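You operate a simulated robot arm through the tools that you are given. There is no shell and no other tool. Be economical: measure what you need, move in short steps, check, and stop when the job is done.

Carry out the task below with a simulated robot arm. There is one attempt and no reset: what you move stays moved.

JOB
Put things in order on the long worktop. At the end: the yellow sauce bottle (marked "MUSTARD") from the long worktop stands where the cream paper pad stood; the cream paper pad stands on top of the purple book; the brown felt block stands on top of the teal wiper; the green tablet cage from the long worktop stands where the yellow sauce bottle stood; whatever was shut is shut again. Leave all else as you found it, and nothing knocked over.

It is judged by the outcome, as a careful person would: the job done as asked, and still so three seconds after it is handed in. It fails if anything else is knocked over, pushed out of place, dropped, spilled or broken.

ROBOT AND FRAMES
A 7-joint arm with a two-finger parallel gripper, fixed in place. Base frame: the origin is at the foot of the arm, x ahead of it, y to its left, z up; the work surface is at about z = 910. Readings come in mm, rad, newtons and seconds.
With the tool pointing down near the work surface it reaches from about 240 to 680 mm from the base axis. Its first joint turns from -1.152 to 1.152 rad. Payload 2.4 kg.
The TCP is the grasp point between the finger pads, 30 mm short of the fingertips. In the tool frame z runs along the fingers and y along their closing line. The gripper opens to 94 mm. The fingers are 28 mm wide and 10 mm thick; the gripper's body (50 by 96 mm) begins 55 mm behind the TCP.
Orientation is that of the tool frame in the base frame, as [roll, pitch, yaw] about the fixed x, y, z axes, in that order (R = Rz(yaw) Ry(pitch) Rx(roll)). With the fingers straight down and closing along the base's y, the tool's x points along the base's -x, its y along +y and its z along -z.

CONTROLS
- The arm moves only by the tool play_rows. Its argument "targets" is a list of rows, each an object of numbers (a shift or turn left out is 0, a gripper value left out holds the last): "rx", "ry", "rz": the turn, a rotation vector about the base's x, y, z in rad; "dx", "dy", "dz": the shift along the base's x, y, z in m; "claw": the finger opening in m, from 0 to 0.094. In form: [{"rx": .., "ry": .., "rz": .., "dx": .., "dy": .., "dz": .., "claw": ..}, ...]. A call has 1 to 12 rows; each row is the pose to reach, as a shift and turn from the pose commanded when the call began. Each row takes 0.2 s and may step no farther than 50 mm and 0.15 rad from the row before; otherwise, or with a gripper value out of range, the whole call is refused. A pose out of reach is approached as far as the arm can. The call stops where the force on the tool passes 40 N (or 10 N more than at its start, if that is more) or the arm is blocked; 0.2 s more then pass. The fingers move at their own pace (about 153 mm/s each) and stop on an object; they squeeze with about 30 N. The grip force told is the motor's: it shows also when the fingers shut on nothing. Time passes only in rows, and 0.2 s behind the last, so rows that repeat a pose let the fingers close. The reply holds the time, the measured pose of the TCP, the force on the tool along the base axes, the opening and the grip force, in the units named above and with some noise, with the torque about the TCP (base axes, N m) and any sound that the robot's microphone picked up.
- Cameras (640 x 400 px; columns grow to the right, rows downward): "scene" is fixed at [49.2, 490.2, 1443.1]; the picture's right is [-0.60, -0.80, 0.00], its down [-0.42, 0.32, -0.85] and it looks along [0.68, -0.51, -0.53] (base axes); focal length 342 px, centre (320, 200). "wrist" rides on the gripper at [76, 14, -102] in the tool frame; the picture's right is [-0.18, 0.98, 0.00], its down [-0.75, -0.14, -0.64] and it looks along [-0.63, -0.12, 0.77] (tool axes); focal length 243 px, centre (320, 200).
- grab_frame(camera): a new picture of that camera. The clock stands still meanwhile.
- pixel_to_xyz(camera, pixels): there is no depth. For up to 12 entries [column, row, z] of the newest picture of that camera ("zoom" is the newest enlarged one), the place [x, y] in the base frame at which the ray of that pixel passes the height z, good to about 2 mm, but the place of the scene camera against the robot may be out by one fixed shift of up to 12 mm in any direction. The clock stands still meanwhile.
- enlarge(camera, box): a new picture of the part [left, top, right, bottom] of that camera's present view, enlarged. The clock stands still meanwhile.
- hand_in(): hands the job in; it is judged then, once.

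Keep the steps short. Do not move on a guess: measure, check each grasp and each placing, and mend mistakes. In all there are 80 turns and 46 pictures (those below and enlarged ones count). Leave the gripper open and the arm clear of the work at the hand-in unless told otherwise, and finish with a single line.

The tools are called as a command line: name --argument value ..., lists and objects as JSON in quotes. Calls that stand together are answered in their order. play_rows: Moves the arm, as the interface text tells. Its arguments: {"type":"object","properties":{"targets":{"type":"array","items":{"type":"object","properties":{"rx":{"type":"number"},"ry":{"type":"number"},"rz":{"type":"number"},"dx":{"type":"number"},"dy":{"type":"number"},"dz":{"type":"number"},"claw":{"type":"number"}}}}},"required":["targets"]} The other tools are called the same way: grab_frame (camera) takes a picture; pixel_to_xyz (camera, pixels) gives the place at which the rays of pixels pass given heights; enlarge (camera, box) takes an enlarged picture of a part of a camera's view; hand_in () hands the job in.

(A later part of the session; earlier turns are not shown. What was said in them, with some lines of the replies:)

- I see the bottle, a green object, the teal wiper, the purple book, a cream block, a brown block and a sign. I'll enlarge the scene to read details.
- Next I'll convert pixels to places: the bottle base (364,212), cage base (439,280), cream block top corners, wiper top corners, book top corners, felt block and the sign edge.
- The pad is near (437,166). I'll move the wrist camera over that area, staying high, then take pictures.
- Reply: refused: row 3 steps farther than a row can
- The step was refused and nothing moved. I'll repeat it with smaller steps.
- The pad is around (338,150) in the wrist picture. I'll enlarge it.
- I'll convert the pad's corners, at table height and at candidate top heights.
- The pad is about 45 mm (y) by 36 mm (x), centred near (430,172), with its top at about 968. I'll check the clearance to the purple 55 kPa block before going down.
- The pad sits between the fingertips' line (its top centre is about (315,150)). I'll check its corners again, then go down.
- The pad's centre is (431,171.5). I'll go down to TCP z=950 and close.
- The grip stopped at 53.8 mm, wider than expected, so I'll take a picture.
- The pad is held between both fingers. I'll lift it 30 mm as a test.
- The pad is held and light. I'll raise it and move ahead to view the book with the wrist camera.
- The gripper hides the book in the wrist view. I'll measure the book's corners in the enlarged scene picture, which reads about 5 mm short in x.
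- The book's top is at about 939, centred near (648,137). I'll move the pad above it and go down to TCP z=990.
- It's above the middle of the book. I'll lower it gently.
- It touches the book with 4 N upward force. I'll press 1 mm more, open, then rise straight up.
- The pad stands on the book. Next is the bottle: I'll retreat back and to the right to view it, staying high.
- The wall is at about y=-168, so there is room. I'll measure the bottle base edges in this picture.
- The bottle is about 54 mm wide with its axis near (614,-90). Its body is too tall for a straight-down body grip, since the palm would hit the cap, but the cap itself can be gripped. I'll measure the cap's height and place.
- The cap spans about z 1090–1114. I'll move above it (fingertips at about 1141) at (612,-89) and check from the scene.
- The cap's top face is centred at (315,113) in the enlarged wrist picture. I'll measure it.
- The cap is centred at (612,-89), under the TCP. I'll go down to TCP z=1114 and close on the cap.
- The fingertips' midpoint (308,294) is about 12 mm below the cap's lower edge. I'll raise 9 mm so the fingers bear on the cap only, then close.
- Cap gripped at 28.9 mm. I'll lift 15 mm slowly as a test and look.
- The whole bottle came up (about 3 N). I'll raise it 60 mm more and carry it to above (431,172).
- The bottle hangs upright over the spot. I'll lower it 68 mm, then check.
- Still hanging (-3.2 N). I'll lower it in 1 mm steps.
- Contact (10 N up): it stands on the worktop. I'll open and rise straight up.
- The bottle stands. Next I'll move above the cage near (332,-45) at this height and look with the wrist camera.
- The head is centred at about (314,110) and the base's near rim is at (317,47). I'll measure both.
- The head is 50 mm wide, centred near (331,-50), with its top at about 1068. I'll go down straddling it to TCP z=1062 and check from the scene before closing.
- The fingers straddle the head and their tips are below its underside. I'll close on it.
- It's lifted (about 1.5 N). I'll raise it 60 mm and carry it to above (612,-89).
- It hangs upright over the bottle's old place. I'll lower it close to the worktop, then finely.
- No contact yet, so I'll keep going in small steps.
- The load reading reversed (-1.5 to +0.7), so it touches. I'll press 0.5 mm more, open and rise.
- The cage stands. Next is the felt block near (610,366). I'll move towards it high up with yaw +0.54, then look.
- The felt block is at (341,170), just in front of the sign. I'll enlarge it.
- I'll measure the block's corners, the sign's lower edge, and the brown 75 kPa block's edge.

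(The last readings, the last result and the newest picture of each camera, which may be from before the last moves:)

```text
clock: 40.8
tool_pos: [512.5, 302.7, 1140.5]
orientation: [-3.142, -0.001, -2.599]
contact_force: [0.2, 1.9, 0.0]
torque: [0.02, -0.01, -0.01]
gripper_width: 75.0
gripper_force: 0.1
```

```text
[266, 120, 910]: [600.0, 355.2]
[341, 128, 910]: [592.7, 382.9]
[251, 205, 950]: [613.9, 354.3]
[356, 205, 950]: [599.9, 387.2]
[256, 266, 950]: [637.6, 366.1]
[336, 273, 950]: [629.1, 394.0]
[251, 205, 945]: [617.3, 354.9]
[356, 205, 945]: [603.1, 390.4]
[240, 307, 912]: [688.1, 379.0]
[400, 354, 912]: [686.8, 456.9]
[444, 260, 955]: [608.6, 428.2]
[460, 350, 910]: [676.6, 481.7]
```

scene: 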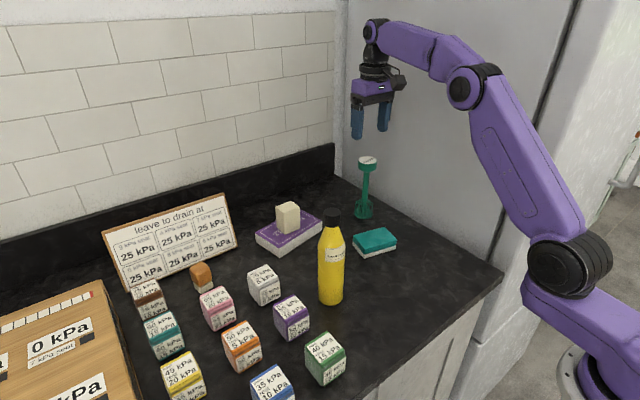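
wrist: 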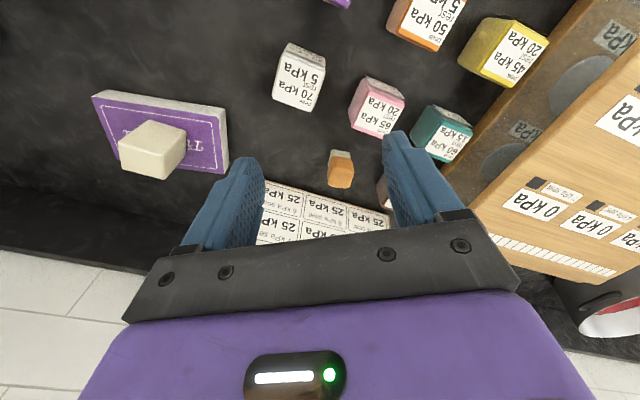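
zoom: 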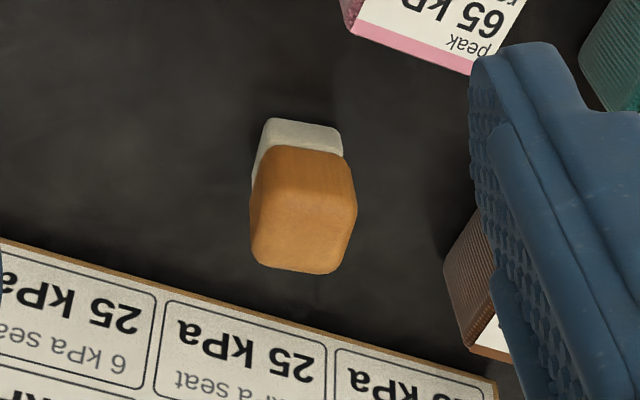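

The block is about 30 mm square and 50 mm tall, centred near (611,373) and turned about 0.25 rad. That's at 716 mm radius, so I need to tilt the tool outward about 0.35 rad. First I'll turn to yaw 0.25 and move nearer, then tilt while still high.

play_rows --targets '[{"dx": 0.01, "dy": 0.015, "rz": -0.1}, {"dx": 0.025, "dy": 0.03, "rz": -0.2}, {"dx": 0.038, "dy": 0.045, "rz": -0.29, "claw": 0.055}, {"dx": 0.038, "dy": 0.045, "rz": -0.29}]'

play_rows --targets '[{"rx": 0.03, "ry": -0.12}, {"rx": 0.06, "ry": -0.235}, {"rx": 0.0865, "ry": -0.339}, {"rx": 0.0865, "ry": -0.339, "dx": 0.03, "dy": 0.01}, {"rx": 0.0865, "ry": -0.339, "dx": 0.06, "dy": 0.025, "dz": -0.02}, {"rx": 0.0865, "ry": -0.339, "dx": 0.06, "dy": 0.025, "dz": -0.06}, {"rx": 0.0865, "ry": -0.339, "dx": 0.06, "dy": 0.025, "dz": -0.1}, {"rx": 0.0865, "ry": -0.339, "dx": 0.06, "dy": 0.025, "dz": -0.12}, {"rx": 0.0865, "ry": -0.339, "dx": 0.06, "dy": 0.025, "dz": -0.12}]'

enlarge --camera "wrist" --box '[200, 80, 440, 230]'

```text
clock: 41.8
tool_pos: [548.9, 346.6, 1141.6]
orientation: [3.141, 0.0, -2.891]
contact_force: [0.6, 0.9, 0.1]
torque: [-0.03, -0.01, -0.02]
gripper_width: 54.9
gripper_force: 0.1
```

```text
clock: 43.8
tool_pos: [609.9, 371.7, 1022.1]
orientation: [-3.141, 0.351, -2.891]
contact_force: [-1.2, 0.5, -0.5]
torque: [-0.01, 0.0, -0.01]
gripper_width: 54.9
gripper_force: 0.0
```

```text
2.67 times, centred on (320, 155) of wrist
```

zoom: 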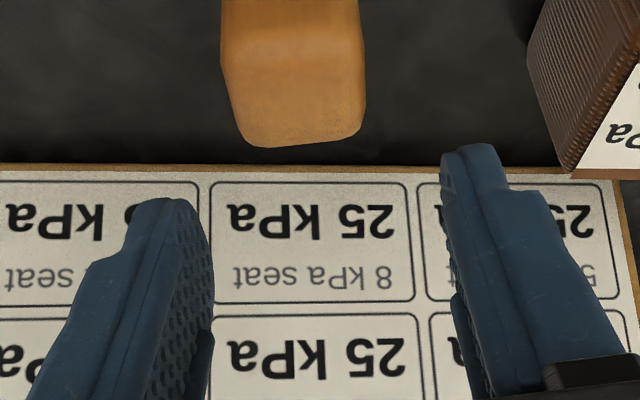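

The tilted pose reaches. I'll measure the block's top again from here.

pixel_to_xyz --camera "zoom" --pixels '[[222, 60, 955], [365, 52, 955], [243, 143, 955], [360, 132, 955], [222, 60, 960], [365, 52, 960], [243, 143, 960], [360, 132, 960], [570, 168, 910], [528, 60, 960], [100, 166, 912]]'

```text
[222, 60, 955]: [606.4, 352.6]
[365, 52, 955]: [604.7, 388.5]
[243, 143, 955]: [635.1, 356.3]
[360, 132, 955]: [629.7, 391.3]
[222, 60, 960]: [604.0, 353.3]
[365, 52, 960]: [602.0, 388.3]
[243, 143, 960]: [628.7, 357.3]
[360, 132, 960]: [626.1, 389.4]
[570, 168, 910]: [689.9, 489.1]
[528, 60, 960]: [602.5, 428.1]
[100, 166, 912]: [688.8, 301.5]
```

The block's centre is (614,372) and its yaw is about 0.1. I'll turn -0.13, centre, and go down to z=950, then close.

play_rows --targets '[{"rz": -0.13, "dx": 0.004, "dy": 0.0005}, {"rz": -0.13, "dx": 0.004, "dy": 0.0005, "dz": -0.03}, {"rz": -0.13, "dx": 0.004, "dy": 0.0005, "dz": -0.06}, {"rz": -0.13, "dx": 0.004, "dy": 0.0005, "dz": -0.072}, {"rz": -0.13, "dx": 0.004, "dy": 0.0005, "dz": -0.072}]'

grab_frame --camera "wrist"

```text
clock: 45.0
tool_pos: [613.1, 371.4, 950.1]
orientation: [3.141, 0.35, -3.02]
contact_force: [0.5, 0.3, -0.2]
torque: [0.0, 0.0, 0.04]
gripper_width: 55.0
gripper_force: 0.0
```

```text
9 pictures are left
```

wrist: 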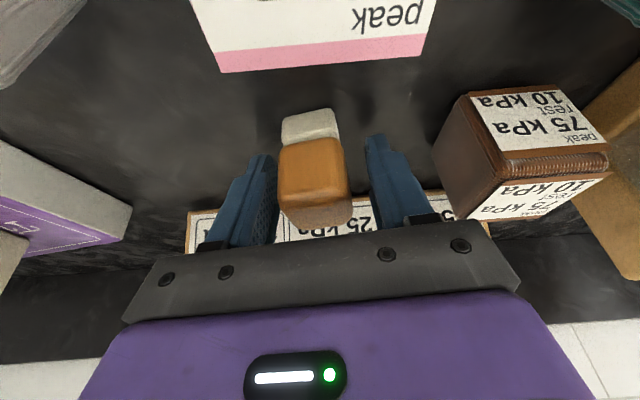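

The block lies between the fingers. I'll close and lift 20 mm.

play_rows --targets '[{"claw": 0.035}, {"claw": 0.02}, {"claw": 0.02}, {"claw": 0.02}]'

play_rows --targets '[{"dz": 0.008}, {"dz": 0.02}, {"dz": 0.02}]'

grab_frame --camera "wrist"

```text
clock: 46.0
tool_pos: [613.4, 371.9, 950.0]
orientation: [3.142, 0.352, -3.02]
contact_force: [-0.2, 0.3, 0.2]
torque: [0.02, 0.02, 0.01]
gripper_width: 37.6
gripper_force: 30.0
```

```text
clock: 46.8
tool_pos: [614.1, 372.0, 970.2]
orientation: [3.14, 0.35, -3.022]
contact_force: [0.4, 0.5, -0.3]
torque: [0.01, 0.03, -0.01]
gripper_width: 37.6
gripper_force: 29.7
```

```text
8 pictures are left
```

wrist: 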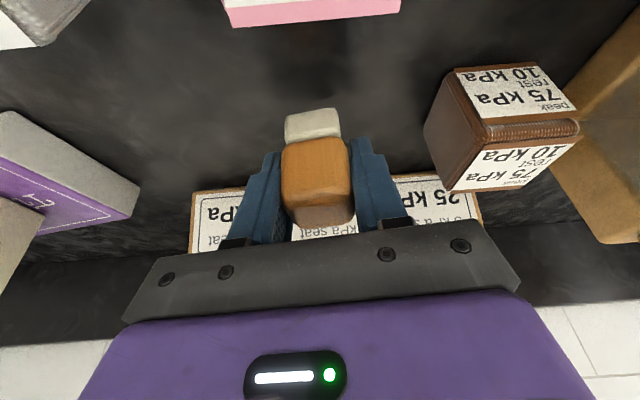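

Held (37.6 mm); the block's bottom is 40 mm below the TCP. I'll raise it to clear everything and carry it toward the wiper, turning -0.29 to align.

play_rows --targets '[{"dz": 0.045}, {"dz": 0.09}, {"dz": 0.135}, {"dz": 0.18}, {"dz": 0.185, "dx": -0.01, "dy": -0.03, "rz": -0.03}, {"dz": 0.185, "dx": -0.015, "dy": -0.07, "rz": -0.08}, {"dz": 0.185, "dx": -0.015, "dy": -0.11, "rz": -0.12}, {"dz": 0.185, "dx": -0.015, "dy": -0.15, "rz": -0.16}, {"dz": 0.185, "dx": -0.015, "dy": -0.19, "rz": -0.2}, {"dz": 0.185, "dx": -0.015, "dy": -0.23, "rz": -0.24}, {"dz": 0.185, "dx": -0.02, "dy": -0.27, "rz": -0.29}, {"dz": 0.185, "dx": -0.03, "dy": -0.3, "rz": -0.29}]'

grab_frame --camera "scene"

```text
clock: 49.4
tool_pos: [583.6, 71.3, 1153.7]
orientation: [-3.141, 0.349, 2.972]
contact_force: [0.1, 0.5, -0.1]
torque: [-0.01, 0.01, 0.01]
gripper_width: 37.6
gripper_force: 29.8
out of reach, approached as far as the arm can: row 4
```

```text
7 pictures are left
```

scene: 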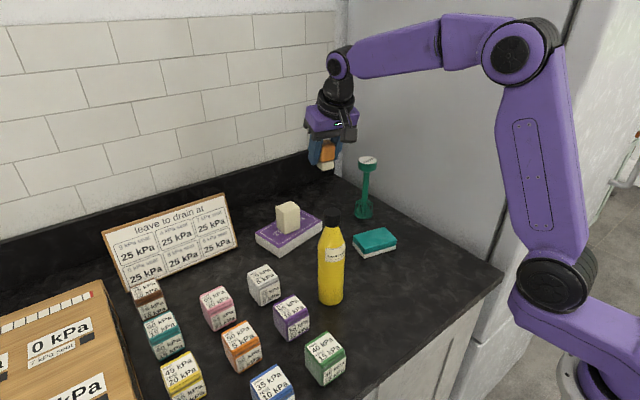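

I'll go over to (495,-10), then down to TCP z=1000.

play_rows --targets '[{"dx": -0.03, "dy": -0.027}, {"dx": -0.06, "dy": -0.055}, {"dx": -0.088, "dy": -0.081}, {"dx": -0.088, "dy": -0.081, "dz": -0.045}, {"dx": -0.088, "dy": -0.081, "dz": -0.09}, {"dx": -0.088, "dy": -0.081, "dz": -0.13}, {"dx": -0.088, "dy": -0.081, "dz": -0.153}, {"dx": -0.088, "dy": -0.081, "dz": -0.153}]'

enlarge --camera "scene" --box '[320, 180, 430, 270]'

grab_frame --camera "wrist"

```text
clock: 51.2
tool_pos: [496.2, -8.9, 1001.7]
orientation: [3.14, 0.349, 2.973]
contact_force: [-0.2, 0.4, -0.1]
torque: [0.01, 0.02, -0.02]
gripper_width: 37.5
gripper_force: 30.0
```

```text
4.44 times, centred on (375, 225) of scene
```

zoom: 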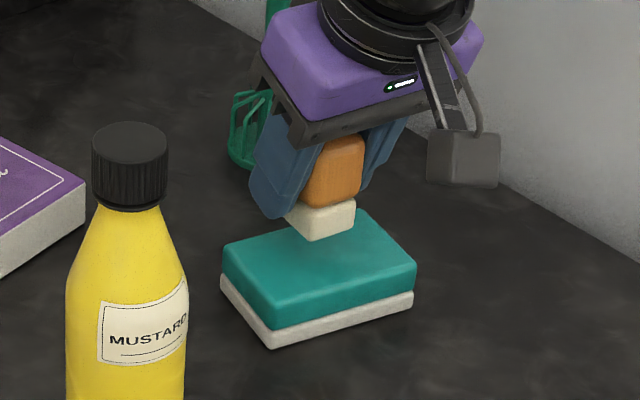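

```text
5 pictures are left
```

wrist: 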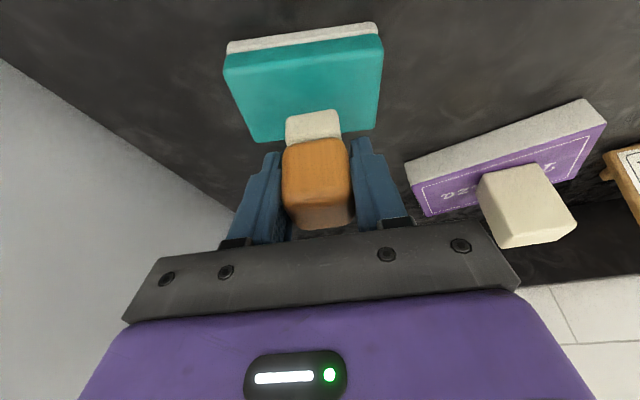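

I'll measure the wiper's corners in this wrist picture.

pixel_to_xyz --camera "wrist" --pixels '[[228, 46, 910], [376, 24, 910], [225, 72, 938], [382, 40, 938], [256, 141, 938], [374, 129, 938], [225, 72, 943], [382, 40, 943], [256, 141, 943], [374, 129, 943]]'

```text
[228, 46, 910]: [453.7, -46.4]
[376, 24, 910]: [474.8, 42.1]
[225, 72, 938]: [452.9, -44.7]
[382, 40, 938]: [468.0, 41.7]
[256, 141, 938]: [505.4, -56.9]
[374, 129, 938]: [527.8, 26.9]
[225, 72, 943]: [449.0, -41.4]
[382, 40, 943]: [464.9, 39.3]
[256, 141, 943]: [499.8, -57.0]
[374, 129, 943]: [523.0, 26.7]
```

The wiper's top is at about 937, centred at (489,-8). I'll shift 7 mm back and go down to just above contact.

play_rows --targets '[{"dx": -0.007, "rz": -0.04}, {"dx": -0.007, "rz": -0.04, "dz": -0.012}, {"dx": -0.007, "rz": -0.04, "dz": -0.019}, {"dx": -0.007, "rz": -0.04, "dz": -0.019}]'

play_rows --targets '[{"dz": -0.001}, {"dz": -0.002}, {"dz": -0.002}]'

play_rows --targets '[{"dz": -0.001}, {"dz": -0.0015}, {"dz": -0.0015}]'

```text
clock: 52.2
tool_pos: [489.6, -9.4, 981.2]
orientation: [-3.141, 0.351, 2.931]
contact_force: [0.4, 0.5, -0.3]
torque: [0.03, 0.02, -0.05]
gripper_width: 37.6
gripper_force: 29.5
```

```text
clock: 53.0
tool_pos: [487.2, -9.8, 981.6]
orientation: [3.141, 0.354, 2.932]
contact_force: [-4.5, 1.7, 24.2]
torque: [0.04, 0.3, 0.0]
gripper_width: 37.6
gripper_force: 30.4
```

```text
clock: 53.8
tool_pos: [489.8, -8.0, 979.4]
orientation: [3.138, 0.355, 2.931]
contact_force: [2.4, 0.6, 26.5]
torque: [-0.05, -0.1, 0.0]
gripper_width: 37.5
gripper_force: 29.9
```

Firm contact (26 N). I'll ease up 2.5 mm first.

play_rows --targets '[{"dz": 0.0025}, {"dz": 0.0025}]'

```text
clock: 54.4
tool_pos: [487.1, -8.6, 980.2]
orientation: [-3.14, 0.345, 2.934]
contact_force: [0.4, 0.3, 1.2]
torque: [0.0, -0.05, 0.0]
gripper_width: 37.2
gripper_force: 29.6
```

A light 1.2 N touch remains. I'll open and rise straight up.

play_rows --targets '[{"claw": 0.045}, {"claw": 0.055}, {"claw": 0.065}, {"claw": 0.065}, {"dz": 0.03}, {"dz": 0.075}, {"dz": 0.12}, {"dz": 0.16}, {"dz": 0.16}]'

grab_frame --camera "scene"

```text
clock: 56.4
tool_pos: [488.2, -10.9, 1143.8]
orientation: [-3.141, 0.348, 2.932]
contact_force: [-0.5, 0.2, 0.0]
torque: [0.01, -0.01, -0.01]
gripper_width: 65.2
gripper_force: 0.1
```

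```text
4 pictures are left
```

scene: 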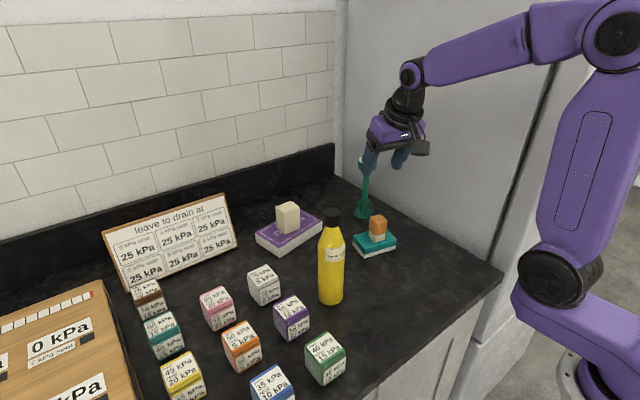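

The block stands on the wiper. I'll retreat up and back with the gripper open, then take a final look.

play_rows --targets '[{"dz": 0.03}, {"dz": 0.05, "dx": -0.03}, {"dz": 0.05, "dx": -0.06, "claw": 0.094}, {"dz": 0.05, "dx": -0.06}, {"dz": 0.05, "dx": -0.06}]'

enlarge --camera "scene" --box '[230, 140, 430, 310]'

```text
clock: 57.6
tool_pos: [428.4, -10.0, 1192.2]
orientation: [3.141, 0.35, 2.931]
contact_force: [-0.2, -0.7, 0.0]
torque: [0.01, -0.01, 0.0]
gripper_width: 94.0
gripper_force: 0.0
```

```text
2.35 times, centred on (330, 225) of scene
```

zoom: 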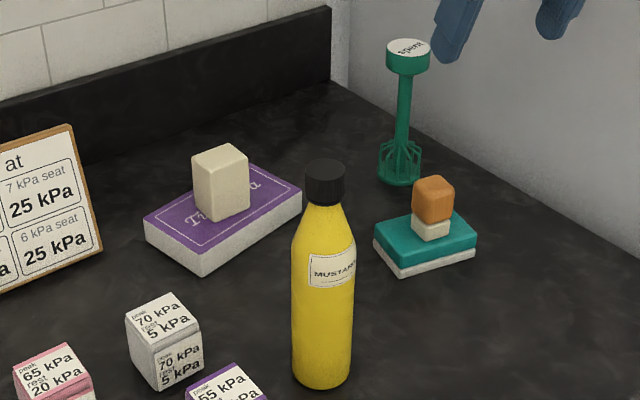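

Everything stands as asked, the gripper is open and the arm is clear, so I'll hand it in.

hand_in

```text
The job is handed in.
```

The mustard bottle is where the pad stood, the pad is on the purple book, the felt block is on the teal wiper, the green cage is where the bottle stood, nothing needed opening, and the job is handed in.
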